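You operate a simulated robot arm through the tools that you are given. There is no shell and no other tool. Be economical: measure what you need, move in short steps, check, and stop when the job is done.

You are at the controls of a simulated robot arm. One attempt, no reset.

JOB
Mill two ran hot: open its water valves, reset and restart at 800 rpm.
Fine: both of mill two's water valves first; Reset takes once it has cooled to 45 C; Start last; no new fault or trip; leave the other controls as they are.

The check looks at the end state, three seconds after you hand in, the way a careful person would. Anything else that was tipped, shoved, dropped, spilled or broken makes it a failure.

ROBOT AND FRAMES
A 6-joint arm with a two-finger parallel gripper, fixed in place. Base frame: the origin is at the foot of the arm, x ahead of it, y to its left, z up. Readings come in mm, degrees, newtons and seconds.
With the tool pointing down near the work surface it reaches from about 100 to 560 mm from the base axis. Its first joint turns from -66.0 to 66.0 degrees. Payload 2.7 kg.
The tool frame sits at the grasp point between the pads (the TCP): z along the fingers, y along the line on which they close. The tips reach 23 mm beyond it. Largest opening 94 mm; finger width 38, thickness 10; the body of the gripper, 54 by 96 mm, starts 39 mm behind the TCP.
Orientation is that of the tool frame in the base frame, as a unit quaternion [x, y, z, w]. With the fingers straight down and closing along the base's y, the tool's x points along the base's -x, its y along +y and its z along -z.

CONTROLS
- The arm moves only by the tool jog_arm. Its argument "moves" is a list that holds one entry, the list of rows, each a list of 7 numbers: the shift along the base's x, y, z in m, then the turn, a rotation vector about the base's x, y, z in degrees, then the finger opening in m, from 0 to 0.094. In form: [[[x, y, z, ax, ay, az, fingers], ...]]. A call has 1 to 12 rows; each row shifts and turns the commanded pose from where the row before left it. Each row takes 0.2 s and may step no farther than 50 mm and 8.6 degrees from the row before; otherwise, or with a gripper value out of range, the whole call is refused. Where a pose cannot be reached the arm comes as near as it can. A force on the tool above 70 N (or 10 N above the force at the start of the call, whichever is more), or a blocked arm, ends the call early, and 0.2 s more pass. Each finger travels about 45 mm/s and halts on what it meets, pressing with about 41 N; the grip force reading is that of the motor and also rises with nothing between the fingers. The clock runs only during rows and for 0.2 s after the last one: add rows that do not move to give the fingers time. The reply holds the time, the measured pose of the TCP, the force on the tool along the base axes, the opening and the grip force, in the units named above and with some noise.
- Cameras (640 x 400 px; columns grow to the right, rows downward): "scene" is fixed at [67.9, -423.5, 1406.1]; the picture's right is [0.86, -0.52, 0.00], its down [-0.29, -0.48, -0.83] and it looks along [0.43, 0.71, -0.56] (base axes); focal length 222 px, centre (320, 200). "wrist" rides on the gripper at [86, 16, -75] in the tool frame; the picture's right is [-0.18, 0.98, 0.00], its down [-0.58, -0.11, -0.81] and it looks along [-0.79, -0.15, 0.59] (tool axes); focal length 243 px, centre (320, 200). There is no depth. A picture from a camera that has moved, and an enlarged one, comes with that camera's place and axes in the base frame and with its lens.
- snapshot(camera): a new picture of that camera. The clock stands still meanwhile.
- zoom(camera, box): a new picture of the part [left, top, right, bottom] of that camera's present view, enlarged. The clock stands still meanwhile.
- job_done(): hands the job in; it is judged then, once.

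Work in short steps. Places have to be worked out from the pictures, the camera data and where the tool is seen: move nearer, look again, correct. Check each grasp and each placing, and mend what went wrong. You have 120 turns and 84 pictures in all, those below and enlarged ones among them. Open the gripper and draw the arm clear of the work before you hand the job in, unless the task says otherwise; then end with one line.

The tools are called after "Emit:" as a command line: name --argument value ..., lists and objects as JSON in quotes. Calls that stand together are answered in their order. jog_arm: Moves the arm, as the interface text tells. Its arguments: {"type":"object","properties":{"moves":{"type":"array","items":{"type":"array","items":{"type":"array","items":{"type":"number"}}}}},"required":["moves"]} The other tools are called the same way: snapshot (camera) takes a picture; zoom (camera, box) takes an enlarged picture of a part of a camera's view; job_done () hands the job in.

At the start:

```text
t: 0.0
position: [377.1, 26.1, 1298.8]
ee_rot: [0.0, 1.0, 0.0, 0.001]
force: [-0.8, -0.6, 0.1]
finger_gap: 93.8
finger_force: 0.1
```

scene: 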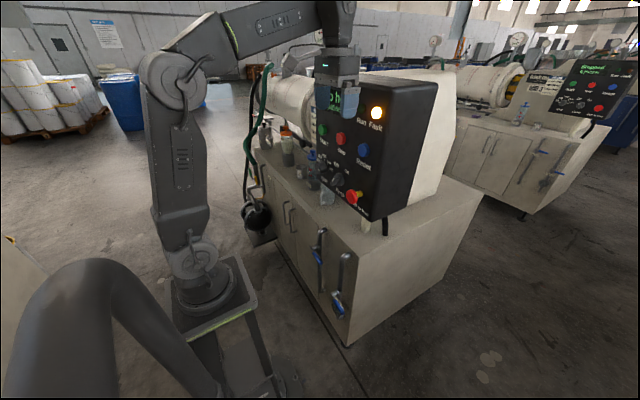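
wrist: 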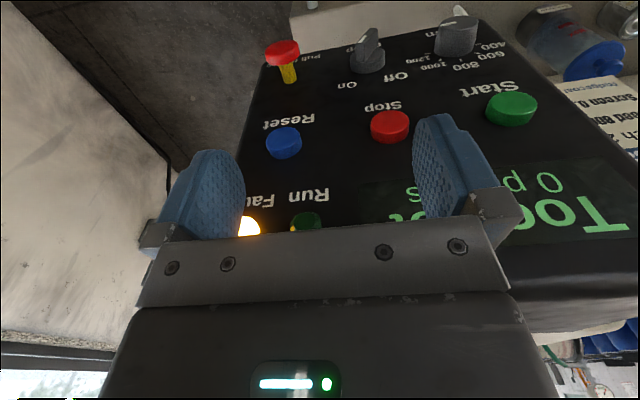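

The panel shows a fault and the machine has two blue-handled valves on its front. I zoom in on the panel and valves.

Emit:
zoom --camera "scene" --box '[240, 50, 480, 210]'

Emit:
zoom --camera "scene" --box '[230, 190, 430, 350]'

Emit:
zoom --camera "scene" --box '[440, 40, 640, 220]'

Emit:
zoom --camera "wrist" --box '[220, 0, 640, 260]'

```text
2.50 times, centred on (360, 130) of scene
camera zoom: at [67.9, -423.5, 1406.1], right [0.86, -0.52, 0.0], down [-0.29, -0.48, -0.83], along [0.43, 0.71, -0.56], focal length 556 px, centre (220, 375)
```

zoom: 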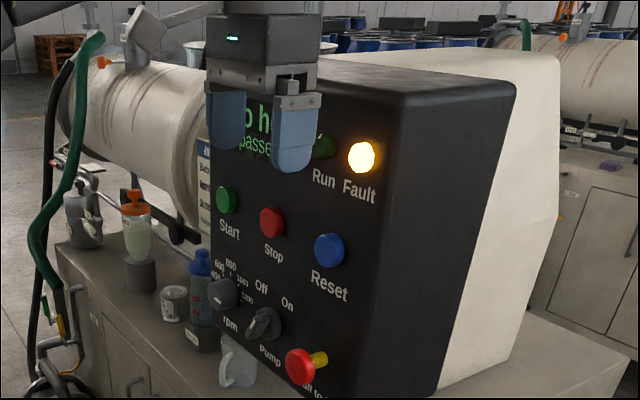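

```text
2.50 times, centred on (330, 270) of scene
camera zoom: at [67.9, -423.5, 1406.1], right [0.86, -0.52, 0.0], down [-0.29, -0.48, -0.83], along [0.43, 0.71, -0.56], focal length 556 px, centre (295, 25)
```

zoom: 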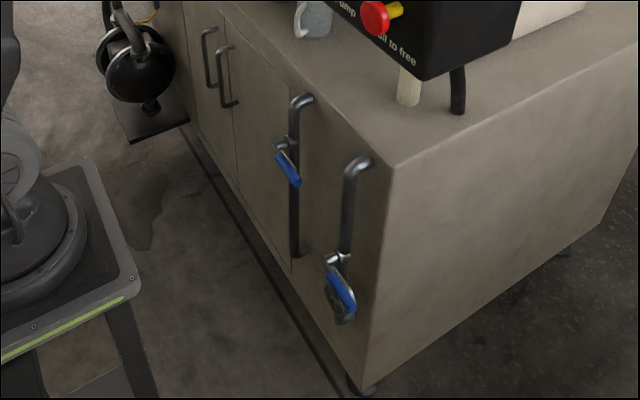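

```text
2.22 times, centred on (540, 130) of scene
camera zoom: at [67.9, -423.5, 1406.1], right [0.86, -0.52, 0.0], down [-0.29, -0.48, -0.83], along [0.43, 0.71, -0.56], focal length 494 px, centre (-169, 356)
```

zoom: 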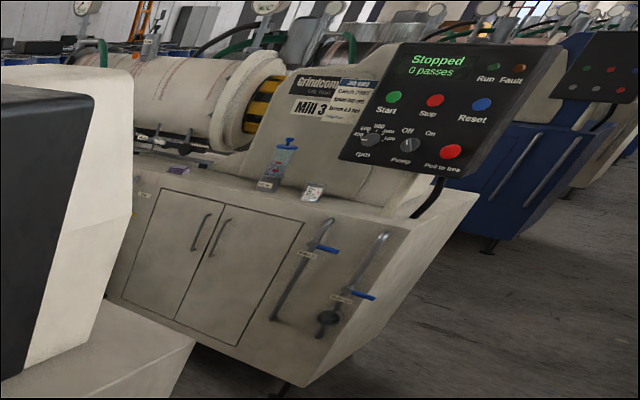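

```text
1.52 times, centred on (430, 130) of wrist
camera zoom: at [290.9, 43.0, 1375.3], right [0.18, 0.98, 0.0], down [0.58, -0.11, 0.81], along [0.79, -0.15, -0.59], focal length 370 px, centre (152, 307)
```

zoom: 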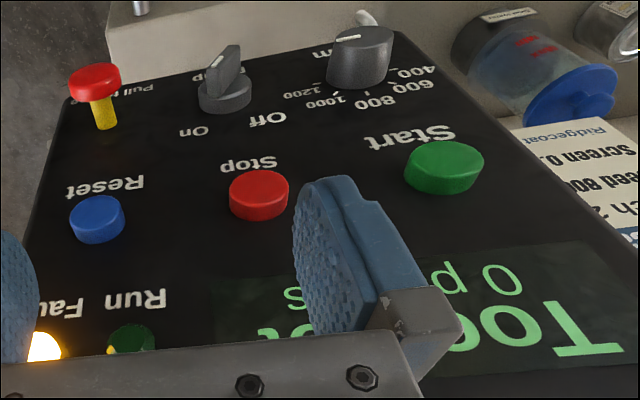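

Triangulating the two pictures: buttons Start ≈(446,187,1190), Stop ≈(441,80,1190), Reset ≈(440,-22,1190); speed knob ≈(438,183,1055), panel about vertical facing -x. I draw back and go down to look at the valves.

Emit:
jog_arm --moves '[[[-0.04, 0, 0, 0, 0, 0, 0.094], [-0.04, 0, -0.02, 0, 0, 0, 0.094], [-0.04, 0, -0.03, 0, 0, 0, 0.094], [-0.03, 0, -0.035, 0, 0, 0, 0.094], [-0.02, 0, -0.04, 0, 0, 0, 0.094], [0, -0.02, -0.04, 0, 0, 0, 0.094], [0, -0.02, -0.04, 0, 0, 0, 0.094]]]'

Emit:
snapshot --camera "wrist"

Emit:
snapshot --camera "scene"

```text
t: 1.6
position: [207.4, -12.7, 1096.8]
ee_rot: [0.0, 1.0, 0.0, 0.001]
force: [-0.1, -0.4, -0.4]
finger_gap: 94.0
finger_force: 0.0
```

```text
77 pictures are left
camera wrist: at [120.4, 2.7, 1170.4], right [0.18, 0.98, 0.0], down [0.58, -0.11, 0.81], along [0.79, -0.15, -0.59], focal length 243 px, centre (320, 200)
```

wrist: 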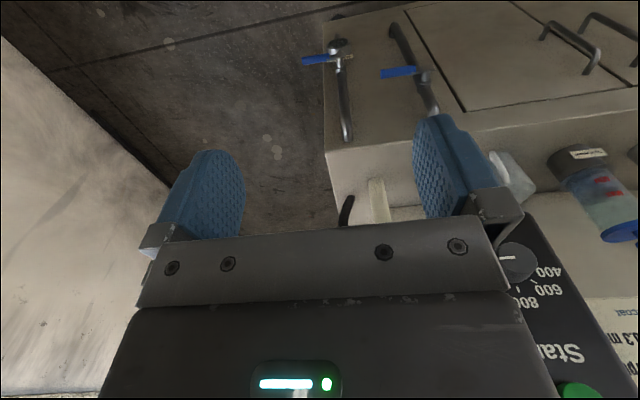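

```text
76 pictures are left
```

scene: 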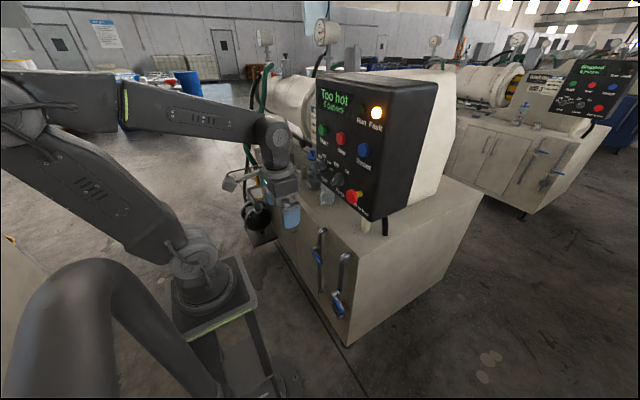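

Both handles stand horizontally (-y), across their pipes: closed. I zoom to measure them, and on the panel.

Emit:
zoom --camera "wrist" --box '[280, 0, 480, 150]'

Emit:
zoom --camera "scene" --box '[290, 220, 370, 330]'

Emit:
zoom --camera "scene" --box '[300, 70, 420, 220]'

```text
2.67 times, centred on (380, 75) of wrist
camera zoom: at [120.4, 2.7, 1170.4], right [0.18, 0.98, 0.0], down [0.58, -0.11, 0.81], along [0.79, -0.15, -0.59], focal length 647 px, centre (160, 533)
```

zoom: 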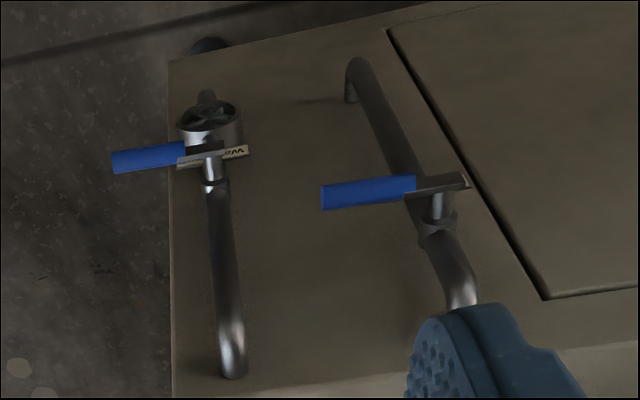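

```text
3.64 times, centred on (330, 275) of scene
camera zoom: at [67.8, -423.5, 1406.1], right [0.86, -0.52, 0.0], down [-0.29, -0.48, -0.83], along [0.43, 0.71, -0.56], focal length 808 px, centre (284, -73)
```

zoom: 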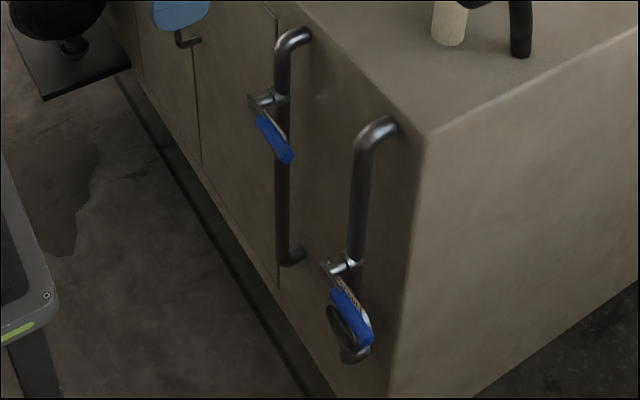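

```text
2.67 times, centred on (360, 145) of scene
camera zoom: at [67.8, -423.5, 1406.1], right [0.86, -0.52, 0.0], down [-0.29, -0.48, -0.83], along [0.43, 0.71, -0.56], focal length 593 px, centre (213, 347)
```

zoom: 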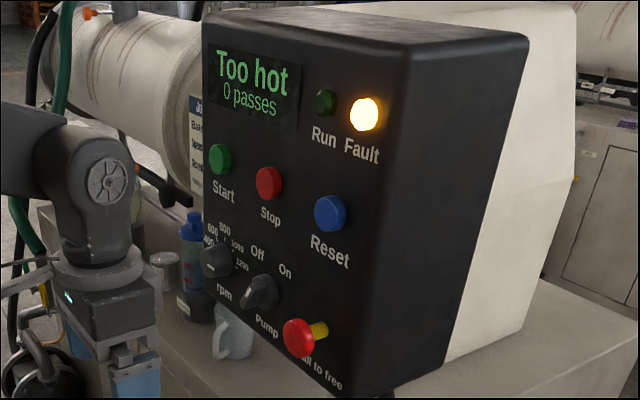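

Estimates: valve B pivot ≈(385,155,692), tip ≈(370,75,698); valve A pivot ≈(380,-7,592), tip ≈(366,-83,590). I tilt the tool forward to about 30° below horizontal while going down, fingers closed as a poker.

Emit:
jog_arm --moves '[[[0.012, 0.014, -0.02, 0, -8.5, 0, 0.06], [0.012, 0.014, -0.03, 0, -8.5, 0, 0.03], [0.012, 0.014, -0.04, 0, -8.5, 0, 0.0], [0.01, 0.014, -0.04, 0, -8.5, 0, 0.0], [0.01, 0.014, -0.04, 0, -8.5, 0, 0.0], [0.01, 0.014, -0.04, 0, -8.5, 0, 0.0], [0.01, 0.014, -0.04, 0, -8.5, 0, 0.0], [0, 0, 0, 0, 0, 0, 0], [0, 0, 0, 0, 0, 0, 0]]]'

Emit:
snapshot --camera "wrist"

Emit:
snapshot --camera "scene"

```text
t: 3.6
position: [389.4, 80.9, 952.9]
ee_rot: [0.006, 0.881, -0.022, 0.472]
force: [0.5, -0.4, 0.2]
finger_gap: 0.0
finger_force: 41.4
out of reach, approached as far as the arm can: row 2, 3, 4, 5, 7
```

```text
72 pictures are left
camera wrist: at [278.6, 98.2, 921.7], right [0.14, 0.98, 0.12], down [-0.35, -0.07, 0.93], along [0.93, -0.17, 0.34], focal length 243 px, centre (320, 200)
```

wrist: 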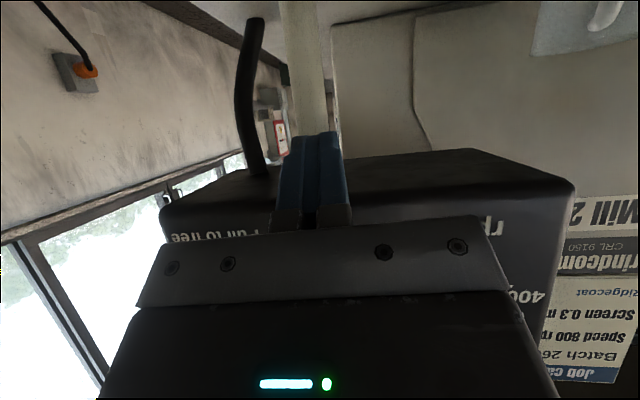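

```text
71 pictures are left
```

scene: 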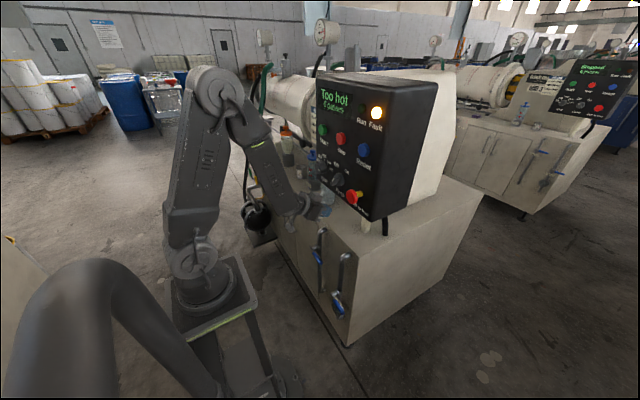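

The sign confirms Mill 2 and the job card says 800 rpm. Full tilt near the base is out of reach; I undo part of the tilt to get back to a reachable pose.

Emit:
jog_arm --moves '[[[0, 0, 0.02, 0, 8.5, 0, 0], [0, 0, 0.02, 0, 8.5, 0, 0], [0, 0, 0, 0, 8.5, 0, 0], [0, 0, 0, 0, 0, 0, 0]]]'

Emit:
snapshot --camera "wrist"

```text
t: 4.6
position: [388.7, 79.6, 993.3]
ee_rot: [0.003, 0.964, -0.02, 0.267]
force: [0.9, 0.0, -0.7]
finger_gap: 0.0
finger_force: 41.0
```

```text
70 pictures are left
camera wrist: at [276.0, 98.3, 1012.5], right [0.17, 0.98, 0.06], down [0.08, -0.07, 0.99], along [0.98, -0.17, -0.09], focal length 243 px, centre (320, 200)
```

wrist: 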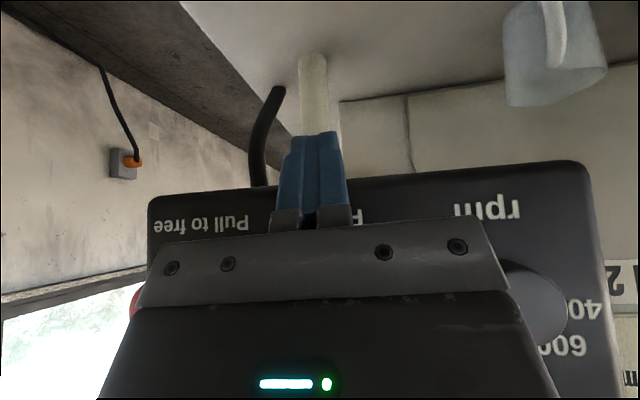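

The commanded pose follows where the arm got to. I now retract to x≈300 keeping this ~31° tilt, then go down in front of the cabinet.

Emit:
jog_arm --moves '[[[-0.045, 0, 0, 0, 0, 0, 0], [-0.04, 0, 0, 0, 0, 0, 0], [-0.01, 0, -0.04, 0, 0, 0, 0], [0, 0, -0.04, 0, 0, 0, 0], [0, 0, -0.04, 0, 0, 0, 0], [0, 0, -0.04, 0, 0, 0, 0], [0, 0, 0, 0, 0, 0, 0]]]'

Emit:
snapshot --camera "wrist"

```text
t: 6.2
position: [341.5, 97.3, 858.5]
ee_rot: [0.005, 0.963, -0.019, 0.268]
force: [-0.4, 0.6, -1.2]
finger_gap: 0.1
finger_force: 41.2
out of reach, approached as far as the arm can: row 2, 3
```

```text
69 pictures are left
camera wrist: at [229.5, 116.2, 878.0], right [0.18, 0.98, 0.06], down [0.08, -0.08, 0.99], along [0.98, -0.17, -0.09], focal length 243 px, centre (320, 200)
```

wrist: 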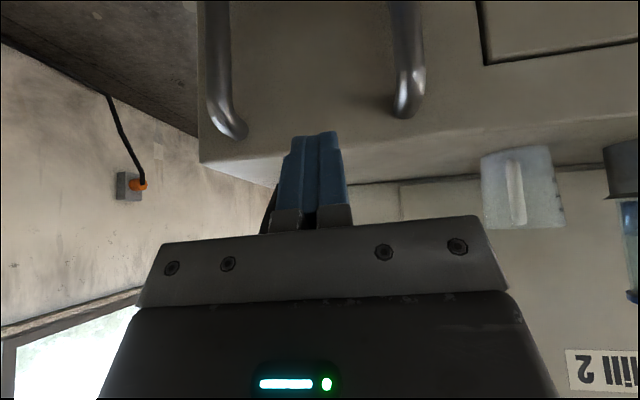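

It is limited near x≈340 at this height. I keep descending beside handle B to see what tilt becomes possible lower down.

Emit:
jog_arm --moves '[[[-0.02, -0.02, -0.04, 0, 0, 0, 0], [0, -0.02, -0.04, 0, 0, 0, 0], [0, -0.02, -0.04, 0, 0, 0, 0], [0, 0, -0.04, 0, 0, 0, 0], [0, 0, 0, 0, 0, 0, 0]]]'

Emit:
snapshot --camera "wrist"

Emit:
snapshot --camera "scene"

```text
t: 7.4
position: [376.6, 75.4, 751.3]
ee_rot: [0.001, 0.965, -0.042, 0.261]
force: [0.3, 0.3, 0.2]
finger_gap: 0.1
finger_force: 41.5
out of reach, approached as far as the arm can: row 1, 2, 3, 4
```

```text
68 pictures are left
camera wrist: at [264.0, 95.9, 771.2], right [0.18, 0.98, 0.01], down [0.09, -0.03, 1.0], along [0.98, -0.18, -0.1], focal length 243 px, centre (320, 200)
```

wrist: 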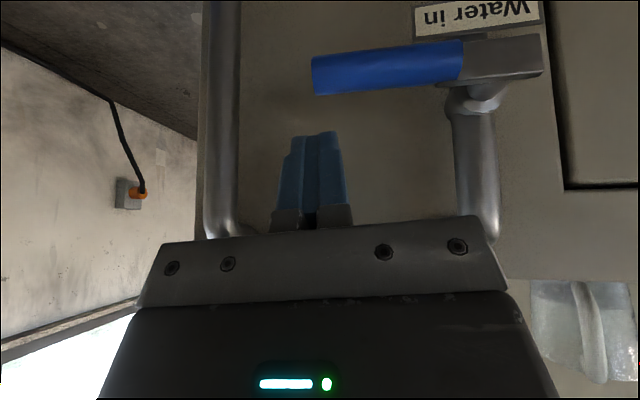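

```text
67 pictures are left
```

scene: 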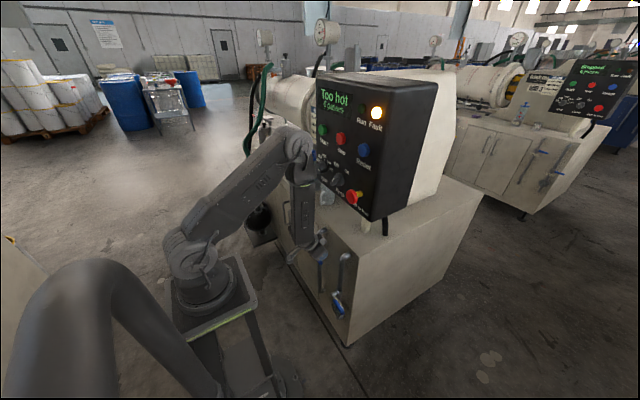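

Handle B is now clear: horizontal at z≈703, from tip y≈74 to pivot y≈148, x≈370–385 ("Water in"), cabinet face at about x 450. Forward tilt is limited, so I go back to vertical and tilt sideways (45° about x) to push the handle up from the -y side.

Emit:
jog_arm --moves '[[[-0.01, -0.015, 0.01, 0, 7.6, 0, 0], [-0.01, -0.02, 0.01, 0, 7.6, 0, 0], [-0.01, -0.02, 0.01, 0, 7.6, 0, 0], [-0.01, -0.02, 0.0, 0, 7.6, 0, 0], [0, 0, 0, 7.5, 0, 0, 0], [0, 0, 0, 7.5, 0, 0, 0], [0, 0, 0, 7.5, 0, 0, 0], [0, 0, 0, 7.5, 0, 0, 0], [0, 0, 0, 7.5, 0, 0, 0], [0, 0, 0, 7.5, 0, 0, 0], [0, 0, 0, 0, 0, 0, 0]]]'

Emit:
snapshot --camera "wrist"

Emit:
snapshot --camera "scene"

```text
t: 9.8
position: [330.0, 20.2, 782.2]
ee_rot: [0.002, 0.931, 0.364, 0.005]
force: [0.8, 0.8, -0.8]
finger_gap: 0.0
finger_force: 40.9
out of reach, approached as far as the arm can: row 1, 4, 5
```

```text
66 pictures are left
camera wrist: at [241.3, -18.4, 847.9], right [0.18, 0.72, 0.67], down [0.57, -0.63, 0.52], along [0.8, 0.29, -0.53], focal length 243 px, centre (320, 200)
```

wrist: 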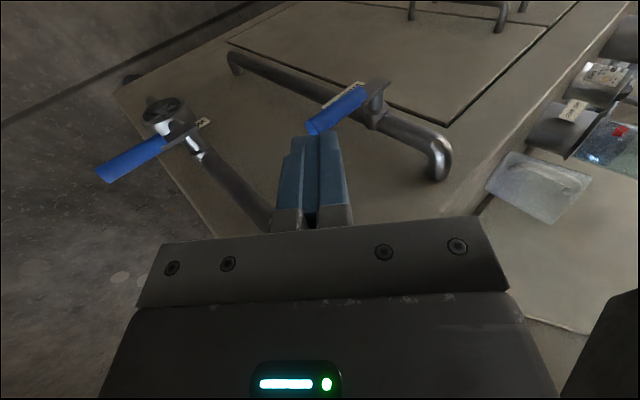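

```text
65 pictures are left
```

scene: 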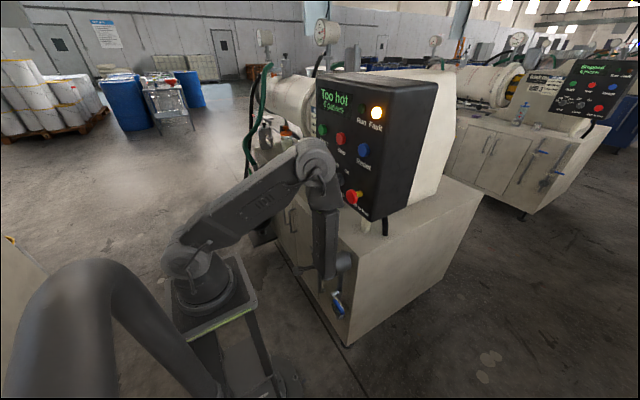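

The tool is tilted about 43° sideways and clear. I go down to start below and on the -y side of handle B's tip: TCP ≈(358,52,688).

Emit:
jog_arm --moves '[[[0.005, -0.005, -0.035, 0, 0, 0, 0], [0.005, 0, -0.035, 0, 0, 0, 0], [0.005, 0, -0.024, 0, 0, 0, 0], [0.013, 0.01, 0, 0, 0, 0, 0], [0, 0, 0, 0, 0, 0, 0]]]'

Emit:
snapshot --camera "wrist"

```text
t: 11.0
position: [355.3, 24.7, 687.2]
ee_rot: [0.002, 0.932, 0.364, 0.005]
force: [0.2, 0.7, -0.3]
finger_gap: 0.2
finger_force: 40.8
```

```text
64 pictures are left
camera wrist: at [269.0, -13.5, 753.7], right [0.18, 0.72, 0.67], down [0.57, -0.63, 0.52], along [0.8, 0.29, -0.53], focal length 243 px, centre (320, 200)
```

wrist: 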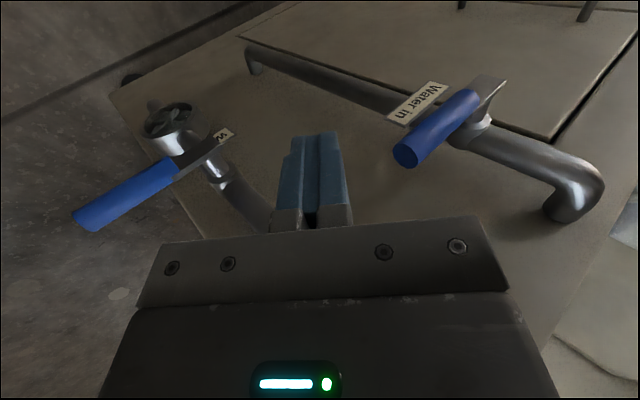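

Handle end confirmed at ≈(371,74,702). I slide under it and push upward a first ~20°, then check.

Emit:
jog_arm --moves '[[[0.003, 0.02, -0.006, 0, 0, 0, 0], [0, 0.013, 0, 0, 0, 0, 0], [0, 0.002, 0.008, 0, 0, 0, 0], [0, 0, 0.008, 0, 0, 0, 0], [0, 0.001, 0.013, 0, 0, 0, 0], [0, 0.001, 0.013, 0, 0, 0, 0], [0, 0, 0, 0, 0, 0, 0]]]'

Emit:
snapshot --camera "wrist"

```text
t: 12.6
position: [358.7, 62.1, 723.5]
ee_rot: [0.002, 0.932, 0.364, 0.005]
force: [1.4, -0.8, 0.2]
finger_gap: 0.2
finger_force: 40.8
```

```text
63 pictures are left
camera wrist: at [271.5, 23.4, 789.0], right [0.18, 0.72, 0.67], down [0.57, -0.63, 0.52], along [0.8, 0.29, -0.53], focal length 243 px, centre (320, 200)
```

wrist: 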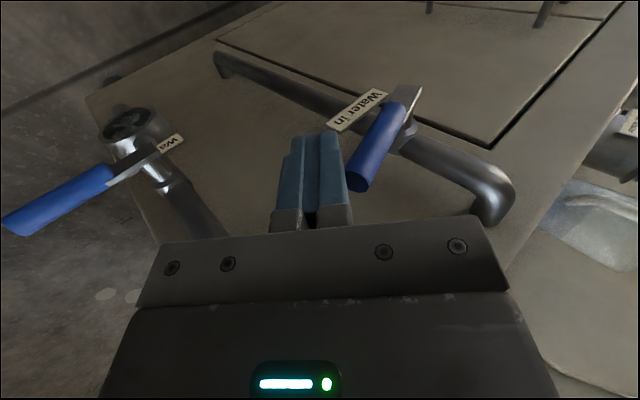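

The handle is turning up easily. I continue along the arc.

Emit:
jog_arm --moves '[[[0, 0.006, 0.015, 0, 0, 0, 0], [0, 0.008, 0.013, 0, 0, 0, 0], [0, 0.012, 0.005, 0, 0, 0, 0], [0, 0.012, 0.003, 0, 0, 0, 0], [0, 0.009, 0.001, 0, 0, 0, 0], [0, 0.008, 0, 0, 0, 0, 0], [0, 0, 0, 0, 0, 0, 0]]]'

Emit:
snapshot --camera "wrist"

```text
t: 14.2
position: [359.5, 117.8, 761.4]
ee_rot: [0.002, 0.931, 0.364, 0.005]
force: [0.9, -0.2, 0.7]
finger_gap: 0.0
finger_force: 41.3
```

```text
62 pictures are left
camera wrist: at [272.2, 78.4, 827.7], right [0.18, 0.72, 0.67], down [0.57, -0.63, 0.52], along [0.8, 0.29, -0.53], focal length 243 px, centre (320, 200)
```

wrist: 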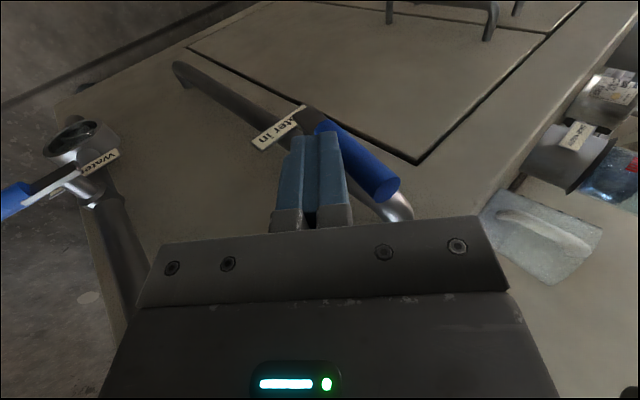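

The handle is nearly parallel to the pipe. I push a little further in small steps until a stop is felt.

Emit:
jog_arm --moves '[[[0, 0.003, 0, 0, 0, 0, 0], [0, 0.003, 0, 0, 0, 0, 0], [0, 0, 0, 0, 0, 0, 0]]]'

Emit:
zoom --camera "wrist" --box '[150, 40, 450, 230]'

Emit:
zoom --camera "scene" --box '[290, 180, 390, 330]'

```text
t: 15.0
position: [358.2, 123.3, 761.9]
ee_rot: [0.001, 0.931, 0.364, 0.004]
force: [1.0, -0.3, 0.6]
finger_gap: 0.1
finger_force: 41.0
```

```text
2.11 times, centred on (300, 135) of wrist
camera zoom: at [271.5, 84.5, 827.2], right [0.18, 0.72, 0.67], down [0.57, -0.63, 0.52], along [0.8, 0.29, -0.53], focal length 511 px, centre (362, 337)
```

zoom: 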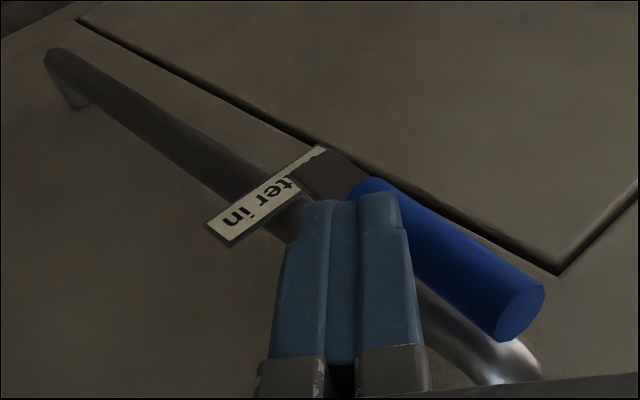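

```text
2.67 times, centred on (340, 255) of scene
camera zoom: at [67.9, -423.5, 1406.1], right [0.86, -0.52, 0.0], down [-0.29, -0.48, -0.83], along [0.43, 0.71, -0.56], focal length 593 px, centre (267, 53)
```

zoom: 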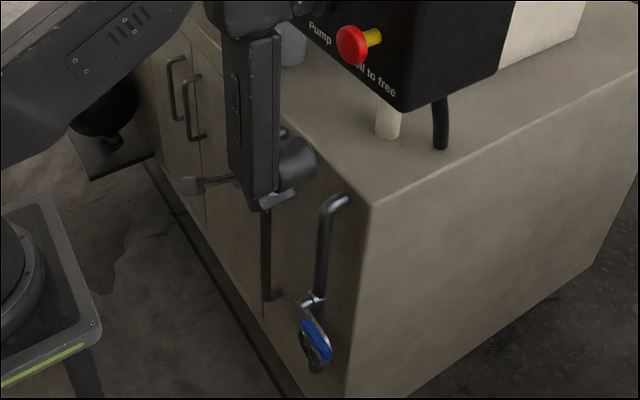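

Pipe is at y≈156; the handle tip is still a few degrees short. I push further gently, looking for a stop.

Emit:
jog_arm --moves '[[[0, 0.003, 0, 0, 0, 0, 0], [0, 0.003, 0, 0, 0, 0, 0], [0, 0, 0, 0, 0, 0, 0]]]'

Emit:
zoom --camera "wrist" --box '[150, 40, 450, 230]'

```text
t: 15.8
position: [359.4, 128.9, 761.9]
ee_rot: [0.002, 0.931, 0.364, 0.005]
force: [-0.1, 0.0, -0.1]
finger_gap: 0.0
finger_force: 41.2
```

```text
2.11 times, centred on (300, 135) of wrist
camera zoom: at [271.9, 90.6, 827.0], right [0.18, 0.72, 0.67], down [0.57, -0.63, 0.52], along [0.8, 0.29, -0.53], focal length 511 px, centre (362, 337)
```

zoom: 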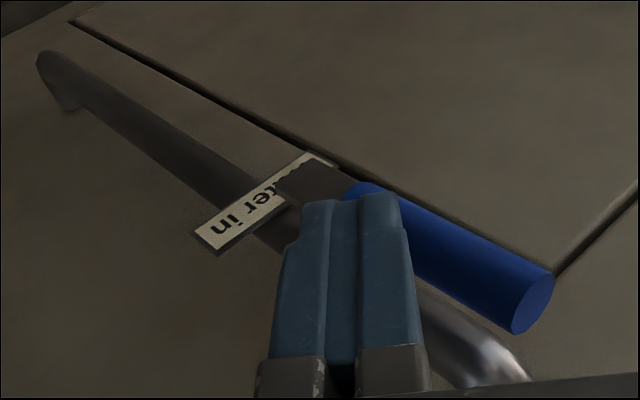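

Looks about parallel now, with no stop felt. I back off a bit and look from a clearer angle.

Emit:
jog_arm --moves '[[[-0.01, -0.03, 0, 0, 0, 0, 0], [-0.01, -0.03, 0.03, 0, 0, 0, 0], [0, 0, 0.04, -8, 0, 0, 0], [0, 0, 0.04, -8, 0, 0, 0], [0, 0.02, 0.03, -8, 0, 0, 0], [0, 0.02, 0, -8, 0, 0, 0], [0, 0.03, 0, -8, 0, 0, 0], [0, 0, 0, 0, 0, 0, 0]]]'

Emit:
snapshot --camera "wrist"

Emit:
zoom --camera "scene" --box '[280, 180, 380, 330]'

```text
t: 17.6
position: [339.7, 118.8, 900.9]
ee_rot: [-0.001, 0.997, 0.072, 0.007]
force: [0.2, 0.1, 0.2]
finger_gap: 0.0
finger_force: 41.0
out of reach, approached as far as the arm can: row 7
```

```text
58 pictures are left
camera wrist: at [252.2, 124.0, 977.3], right [0.18, 0.97, 0.14], down [0.57, -0.22, 0.79], along [0.8, -0.06, -0.6], focal length 243 px, centre (320, 200)
```

wrist: 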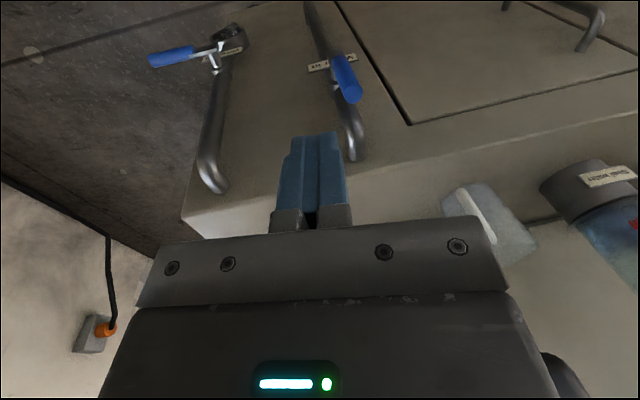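

```text
2.67 times, centred on (330, 255) of scene
camera zoom: at [67.9, -423.5, 1406.1], right [0.86, -0.52, 0.0], down [-0.29, -0.48, -0.83], along [0.43, 0.71, -0.56], focal length 593 px, centre (293, 53)
```

zoom: 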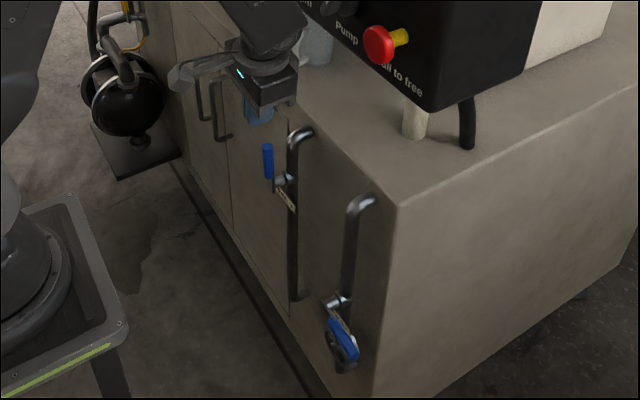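

Handle B is now parallel with its pipe (open). Next valve A: handle end ≈(370,-83,584), pivot ≈(382,-7,582). I go over to its -y side with the same sideways tilt.

Emit:
jog_arm --moves '[[[0, -0.04, 0, 0, 0, 0, 0], [0, -0.04, 0, 0, 0, 0, 0], [0, -0.04, 0, 0, 0, 0, 0], [0, -0.045, -0.02, 8.5, 0, 0, 0], [0, -0.045, -0.03, 8.5, 0, 0, 0], [0, -0.04, -0.04, 8.5, 0, 0, 0], [0, 0, -0.05, 8.5, 0, 0, 0], [0, 0, -0.05, 0, 0, 0, 0], [0, 0, -0.05, 0, 0, 0, 0], [0, 0, -0.03, 0, 0, 0, 0], [0, 0, 0, 0, 0, 0, 0]]]'

Emit:
snapshot --camera "wrist"

Emit:
snapshot --camera "scene"

```text
refused: row 5 steps farther than a row can; nothing moved
```

```text
56 pictures are left
camera wrist: at [252.2, 124.0, 977.3], right [0.18, 0.97, 0.14], down [0.57, -0.22, 0.79], along [0.8, -0.06, -0.6], focal length 243 px, centre (320, 200)
```

wrist: 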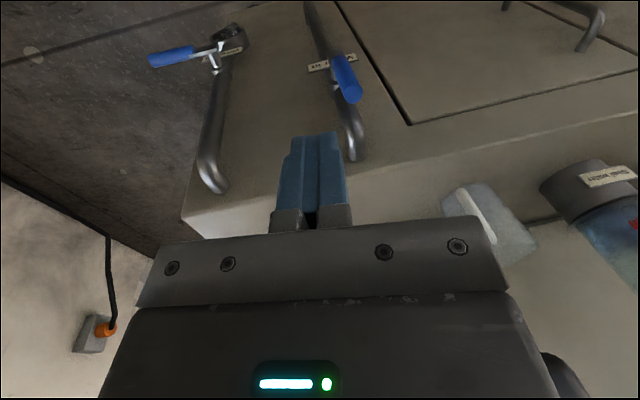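

```text
55 pictures are left
```

scene: 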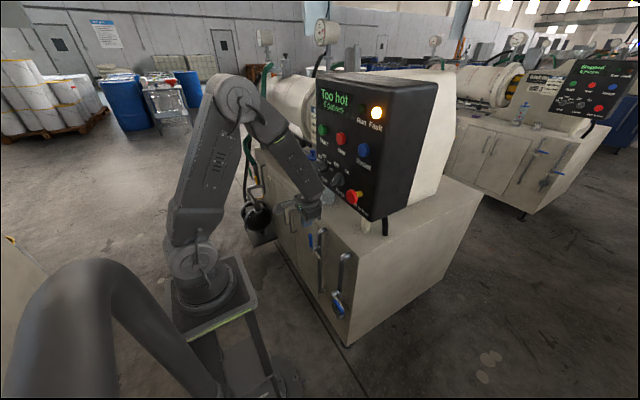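

One row was too long; the same move in smaller rows.

Emit:
jog_arm --moves '[[[0, -0.045, 0, 0, 0, 0, 0], [0, -0.045, 0, 0, 0, 0, 0], [0, -0.045, 0, 0, 0, 0, 0], [0, -0.04, -0.02, 8.5, 0, 0, 0], [0, -0.035, -0.03, 8.5, 0, 0, 0], [0, -0.03, -0.035, 8.5, 0, 0, 0], [0, -0.01, -0.045, 8.5, 0, 0, 0], [0, 0, -0.048, 0, 0, 0, 0], [0, 0, -0.048, 0, 0, 0, 0], [0, 0, -0.048, 0, 0, 0, 0], [0, 0, -0.02, 0, 0, 0, 0], [0, 0, 0, 0, 0, 0, 0]]]'

Emit:
snapshot --camera "wrist"

Emit:
snapshot --camera "scene"

```text
t: 20.2
position: [340.3, -130.1, 605.2]
ee_rot: [0.0, 0.933, 0.361, 0.006]
force: [0.4, 0.9, 0.6]
finger_gap: 0.1
finger_force: 40.7
```

```text
54 pictures are left
camera wrist: at [251.9, -169.1, 671.7], right [0.18, 0.73, 0.66], down [0.57, -0.63, 0.53], along [0.8, 0.28, -0.53], focal length 243 px, centre (320, 200)
```

wrist: 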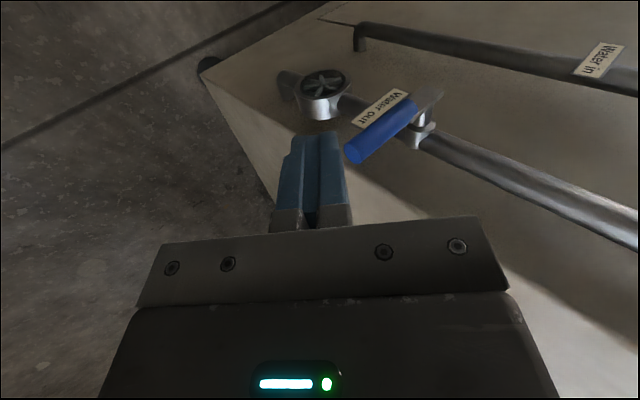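

```text
53 pictures are left
```

scene: 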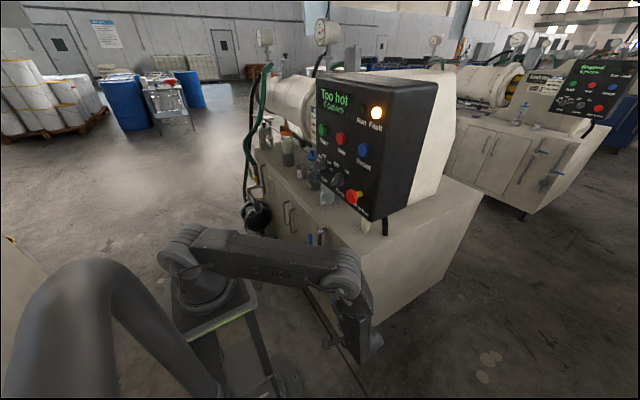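

Handle A ("Water out") end is at ≈(372,-83,581). I repeat the same motion, shifted.

Emit:
jog_arm --moves '[[[0.01, 0, -0.022, 0, 0, 0, 0], [0.008, 0.005, -0.022, 0, 0, 0, 0], [0, 0.026, 0, 0, 0, 0, 0], [0, 0.002, 0.008, 0, 0, 0, 0], [0, 0, 0.008, 0, 0, 0, 0], [0, 0.001, 0.013, 0, 0, 0, 0], [0, 0.001, 0.013, 0, 0, 0, 0], [0, 0, 0, 0, 0, 0, 0]]]'

Emit:
snapshot --camera "wrist"

```text
t: 22.0
position: [358.0, -96.2, 604.9]
ee_rot: [0.001, 0.932, 0.361, 0.005]
force: [-1.4, 0.2, -1.1]
finger_gap: 0.1
finger_force: 41.3
```

```text
52 pictures are left
camera wrist: at [270.0, -134.3, 670.5], right [0.18, 0.72, 0.66], down [0.57, -0.63, 0.53], along [0.8, 0.29, -0.53], focal length 243 px, centre (320, 200)
```

wrist: 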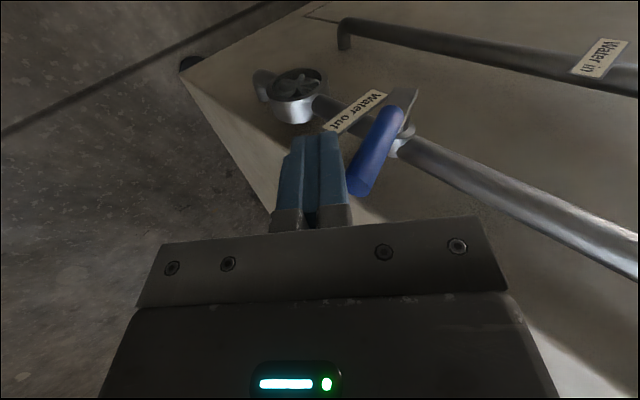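

Same picture as with handle B at this stage; it is turning. I continue along the same arc.

Emit:
jog_arm --moves '[[[0, 0.006, 0.015, 0, 0, 0, 0], [0, 0.008, 0.013, 0, 0, 0, 0], [0, 0.012, 0.005, 0, 0, 0, 0], [0, 0.012, 0.003, 0, 0, 0, 0], [0, 0.009, 0.001, 0, 0, 0, 0], [0, 0.008, 0, 0, 0, 0, 0], [0, 0.006, 0, 0, 0, 0, 0], [0, 0.006, 0, 0, 0, 0, 0], [0, 0, 0, 0, 0, 0, 0]]]'

Emit:
zoom --camera "wrist" --box '[150, 40, 450, 230]'

```text
t: 24.0
position: [359.1, -31.1, 641.0]
ee_rot: [0.001, 0.932, 0.361, 0.006]
force: [-1.5, -9.6, 3.9]
finger_gap: 0.0
finger_force: 40.9
```

```text
2.11 times, centred on (300, 135) of wrist
camera zoom: at [271.0, -68.4, 707.1], right [0.18, 0.73, 0.66], down [0.57, -0.63, 0.53], along [0.8, 0.28, -0.53], focal length 511 px, centre (362, 337)
```

zoom: 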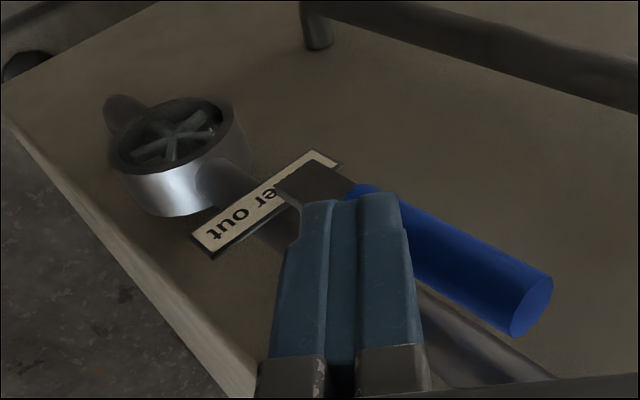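

Valve A reached its stop (≈10 N) and looks just like valve B did. I back out and rise to look at the panel.

Emit:
jog_arm --moves '[[[-0.01, -0.03, 0, 0, 0, 0, 0], [-0.01, -0.035, 0.01, 0, 0, 0, 0], [-0.02, -0.02, 0.04, -8.5, 0, 0, 0], [0, 0, 0.045, -8.5, 0, 0, 0], [0, 0, 0.045, -8.5, 0, 0, 0], [0, 0, 0.045, -8.5, 0, 0, 0], [-0.02, 0, 0.045, -8.5, 0, 0, 0], [-0.02, 0.02, 0.04, 0, 0, 0, 0], [-0.02, 0.03, 0.03, 0, 0, 0, 0], [-0.02, 0.04, 0.02, 0, 0, 0, 0], [0, 0.04, 0.02, 0, 0, 0, 0], [0, 0, 0, 0, 0, 0, 0]]]'

Emit:
zoom --camera "scene" --box '[280, 180, 380, 330]'

Emit:
zoom --camera "scene" --box '[300, 70, 420, 220]'

```text
t: 26.6
position: [267.9, -2.2, 902.4]
ee_rot: [-0.001, 0.999, 0.034, 0.042]
force: [-0.3, -0.2, -0.5]
finger_gap: 0.0
finger_force: 41.0
out of reach, approached as far as the arm can: row 7, 8, 9, 10, 11
```

```text
2.67 times, centred on (330, 255) of scene
camera zoom: at [67.9, -423.5, 1406.1], right [0.86, -0.52, 0.0], down [-0.29, -0.48, -0.83], along [0.43, 0.71, -0.56], focal length 593 px, centre (293, 53)
```

zoom: 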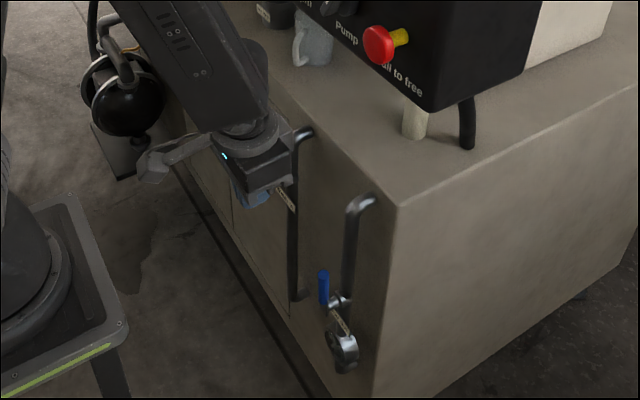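

```text
2.67 times, centred on (360, 145) of scene
camera zoom: at [67.9, -423.5, 1406.1], right [0.86, -0.52, 0.0], down [-0.29, -0.48, -0.83], along [0.43, 0.71, -0.56], focal length 593 px, centre (213, 347)
```

zoom: 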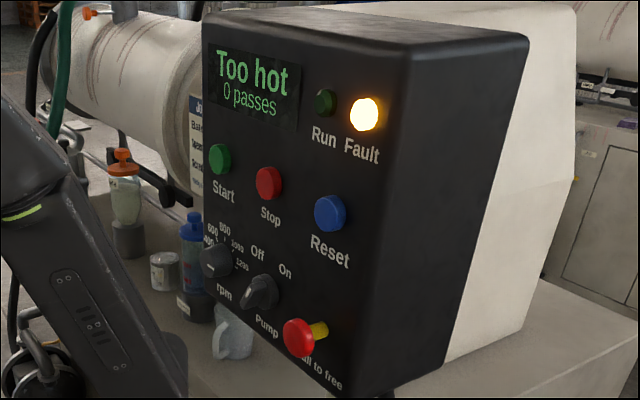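

Both valves stand open. I rise to view the panel squarely and check the temperature gauge on top of the mill.

Emit:
jog_arm --moves '[[[0, 0.01, 0.048, 0, 0, 0, 0], [0, 0.01, 0.048, 0, 0, 0, 0], [0, 0.015, 0.045, 0, 0, 0, 0], [0, 0.015, 0.045, 0, 0, 0, 0], [0, 0.015, 0.045, 0, -4, 0, 0], [0, 0.015, 0.045, 0, 0, 0, 0], [0, 0.02, 0.04, -4, 0, 0, 0], [0, 0, 0, 0, 0, 0, 0]]]'

Emit:
snapshot --camera "wrist"

Emit:
zoom --camera "scene" --box '[300, 10, 360, 60]'

```text
t: 28.4
position: [267.4, 36.2, 1083.2]
ee_rot: [-0.011, 0.99, 0.092, 0.111]
force: [-0.9, -0.4, 0.3]
finger_gap: 0.0
finger_force: 40.7
out of reach, approached as far as the arm can: row 1, 2, 3, 4, 5, 6, 7
```

```text
48 pictures are left
camera wrist: at [165.8, 37.9, 1140.0], right [0.14, 0.97, 0.22], down [0.4, -0.25, 0.88], along [0.91, -0.04, -0.42], focal length 243 px, centre (320, 200)
```

wrist: 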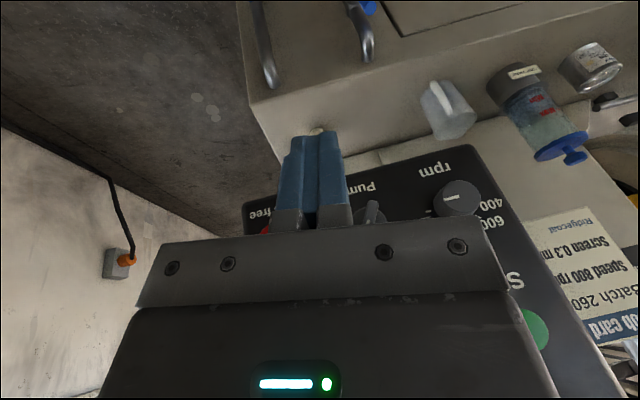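

```text
8.00 times, centred on (330, 35) of scene
camera zoom: at [67.8, -423.5, 1406.1], right [0.86, -0.52, 0.0], down [-0.29, -0.48, -0.83], along [0.43, 0.71, -0.56], focal length 1779 px, centre (240, 1520)
```

zoom: 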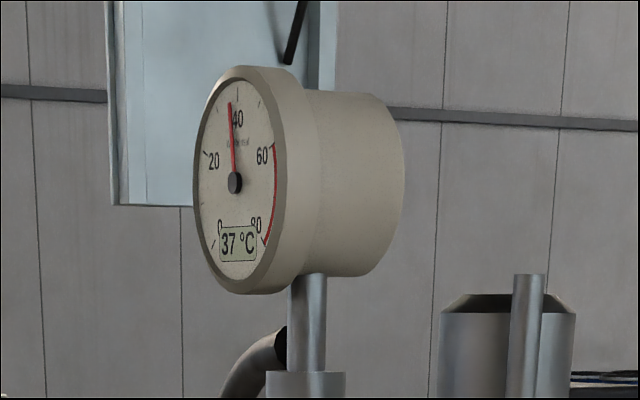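

The gauge reads 37 °C: already cooled below 45. Next I need the speed knob setting; zoom on it now.

Emit:
zoom --camera "wrist" --box '[340, 140, 540, 265]'

Emit:
zoom --camera "scene" --box '[330, 150, 390, 210]'

```text
3.20 times, centred on (440, 202) of wrist
camera zoom: at [165.8, 37.9, 1140.0], right [0.14, 0.97, 0.22], down [0.4, -0.25, 0.88], along [0.91, -0.04, -0.42], focal length 776 px, centre (-64, 192)
```

zoom: 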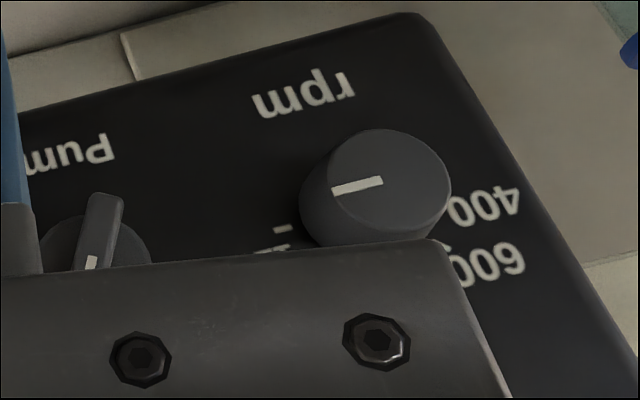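

```text
6.67 times, centred on (360, 180) of scene
camera zoom: at [67.8, -423.5, 1406.1], right [0.86, -0.52, 0.0], down [-0.29, -0.48, -0.83], along [0.43, 0.71, -0.56], focal length 1482 px, centre (53, 333)
```

zoom: 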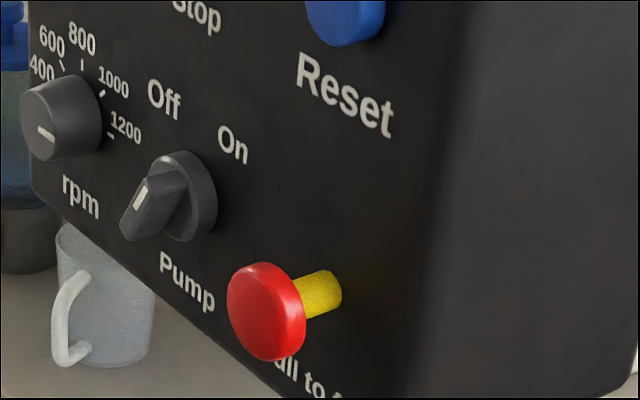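

The knob's mark points to 1200 (right-hand tick), so it must turn a quarter CCW to 800 at the top. I move in front of it and try tilting the tool forward at a stand-off.

Emit:
jog_arm --moves '[[[0.03, 0.03, 0, -2, 0, 0, 0.03], [0.03, 0.03, 0, -2, 0, 0, 0.06], [0.03, 0.03, 0.01, -2, -4, 0, 0.09], [0.01, 0.03, 0.01, 0, -8, 0, 0.09], [0, 0.02, 0, 0, -8, 0, 0.09], [0, 0, 0, 0, -8, 0, 0.09], [0, 0, 0, 0, -8, 0, 0.09], [0, 0, 0, 0, -8, 0, 0.09], [0, 0, 0, 0, 0, 0, 0.09]]]'

Emit:
snapshot --camera "wrist"

Emit:
snapshot --camera "scene"

```text
t: 30.4
position: [355.0, 133.7, 1049.2]
ee_rot: [-0.043, 0.876, 0.056, 0.478]
force: [-1.0, -0.3, 0.4]
finger_gap: 90.0
finger_force: 0.1
out of reach, approached as far as the arm can: row 1, 2, 3, 4, 5, 6, 8
```

```text
44 pictures are left
camera wrist: at [243.6, 137.7, 1017.5], right [-0.03, 0.98, 0.21], down [-0.34, -0.21, 0.92], along [0.94, -0.05, 0.34], focal length 243 px, centre (320, 200)
```

wrist: 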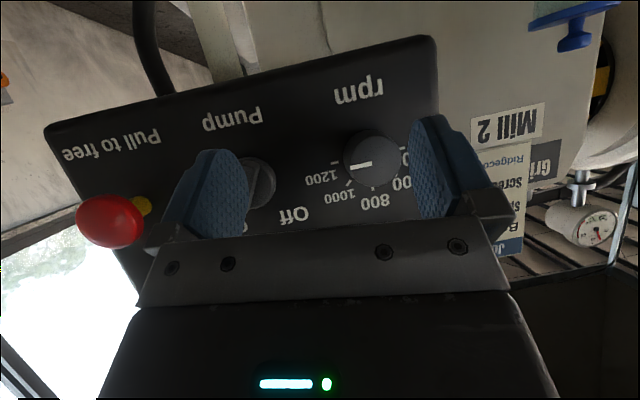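

```text
43 pictures are left
```

scene: 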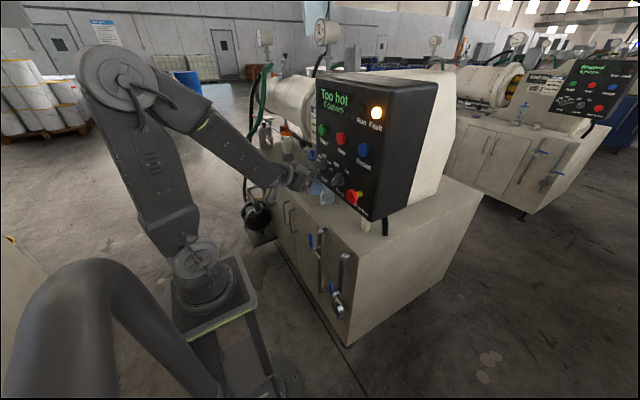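

Good: 57° tilt reached and a clear view: mark at 1200, 800 tick at the top. Knob face ≈(430,176,1058). I finish tilting toward straight ahead at the stand-off, in line with the knob.

Emit:
jog_arm --moves '[[[0, 0.01, 0, 0, -7, -3, 0.09], [0, 0.01, 0, 0, -7, -3, 0.09], [0, 0.01, 0.004, 0, -7, -3, 0.09], [0, 0.01, 0.004, 0, -7, 0, 0.09], [0, 0, 0, 0, -4, 0, 0.09], [0, 0, 0, 0, 0, 0, 0.09]]]'

Emit:
snapshot --camera "wrist"

```text
t: 31.8
position: [375.1, 180.6, 1059.4]
ee_rot: [0.014, 0.71, 0.012, 0.704]
force: [0.3, -0.1, -0.2]
finger_gap: 90.2
finger_force: 0.1
out of reach, approached as far as the arm can: row 1, 2
```

```text
42 pictures are left
camera wrist: at [297.8, 199.0, 975.6], right [0.0, 0.98, 0.22], down [-0.8, -0.13, 0.58], along [0.6, -0.18, 0.78], focal length 243 px, centre (320, 200)
```

wrist: 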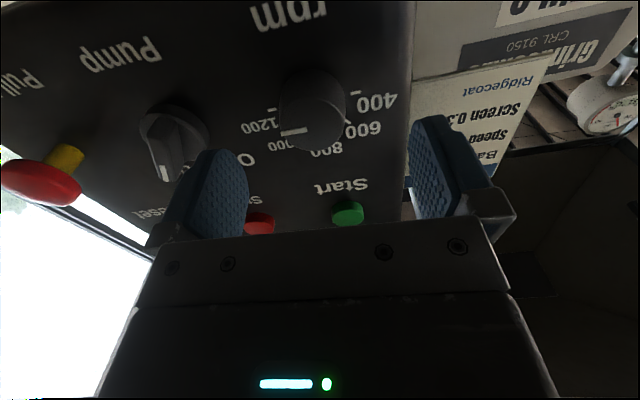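

Tool is straight ahead, knob axis ≈(y 175, z 1060), diameter ≈40. I centre on it and advance so the fingers flank it.

Emit:
jog_arm --moves '[[[0.015, -0.005, 0.0, 0, 0, 0, 0.09], [0.015, 0, 0, 0, 0, 0, 0.09], [0.01, 0, 0, 0, 0, 0, 0.09], [0, 0, 0, 0, 0, 0, 0.09]]]'

Emit:
snapshot --camera "wrist"

Emit:
zoom --camera "scene" --box '[280, 120, 380, 210]'

```text
t: 32.8
position: [411.8, 174.7, 1060.7]
ee_rot: [0.012, 0.71, 0.014, 0.704]
force: [0.6, 0.8, -1.1]
finger_gap: 90.0
finger_force: 0.0
```

```text
41 pictures are left
camera wrist: at [336.9, 193.8, 976.6], right [0.0, 0.98, 0.22], down [-0.8, -0.13, 0.58], along [0.6, -0.18, 0.78], focal length 243 px, centre (320, 200)
```

wrist: 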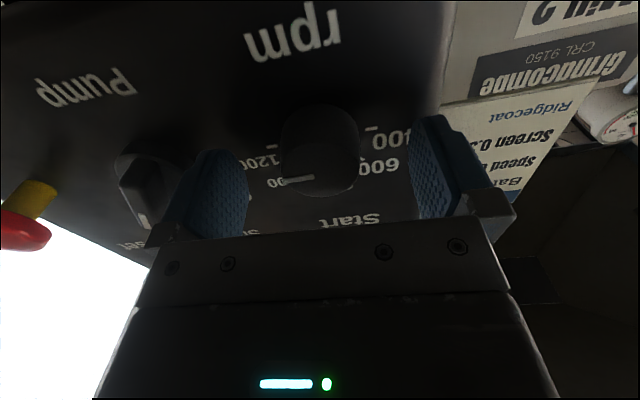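

```text
4.44 times, centred on (330, 165) of scene
camera zoom: at [67.9, -423.5, 1406.1], right [0.86, -0.52, 0.0], down [-0.29, -0.48, -0.83], along [0.43, 0.71, -0.56], focal length 988 px, centre (276, 356)
```

zoom: 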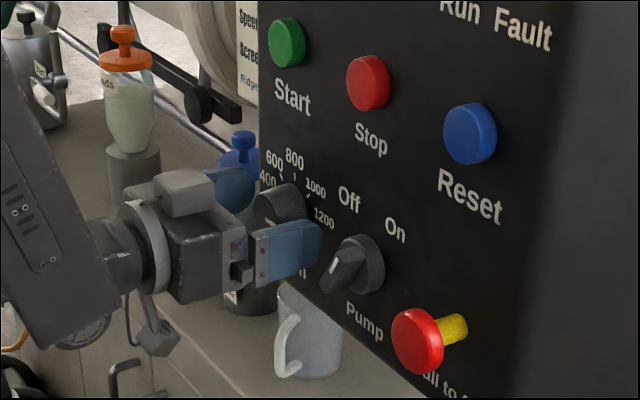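

Knob face triangulates to (420,173,1064); the fingertips already flank it by ~15 mm. I fine-centre, advance 3 mm and close.

Emit:
jog_arm --moves '[[[0.003, -0.0015, 0.004, 0, 0, 0, 0.09], [0, 0, 0, 0, 0, 0, 0.07], [0, 0, 0, 0, 0, 0, 0.05], [0, 0, 0, 0, 0, 0, 0.03], [0, 0, 0, 0, 0, 0, 0.03], [0, 0, 0, 0, 0, 0, 0.03]]]'

Emit:
zoom --camera "wrist" --box '[200, 80, 440, 230]'

```text
t: 34.2
position: [415.4, 173.7, 1064.1]
ee_rot: [0.012, 0.71, 0.015, 0.704]
force: [4.0, 17.0, 0.0]
finger_gap: 40.1
finger_force: 44.9
```

```text
2.67 times, centred on (320, 155) of wrist
camera zoom: at [340.0, 193.2, 980.6], right [0.0, 0.98, 0.22], down [-0.8, -0.13, 0.58], along [0.6, -0.18, 0.78], focal length 647 px, centre (320, 320)
```

zoom: 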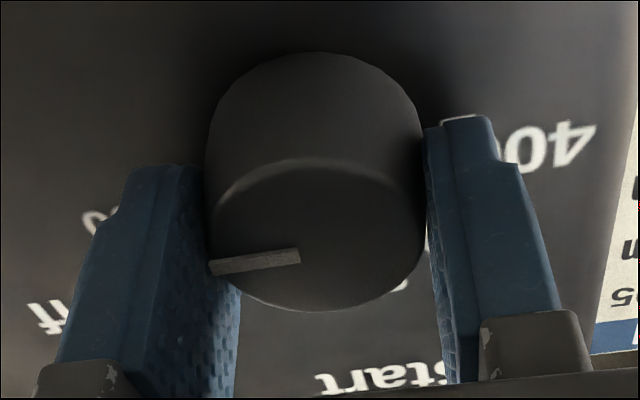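

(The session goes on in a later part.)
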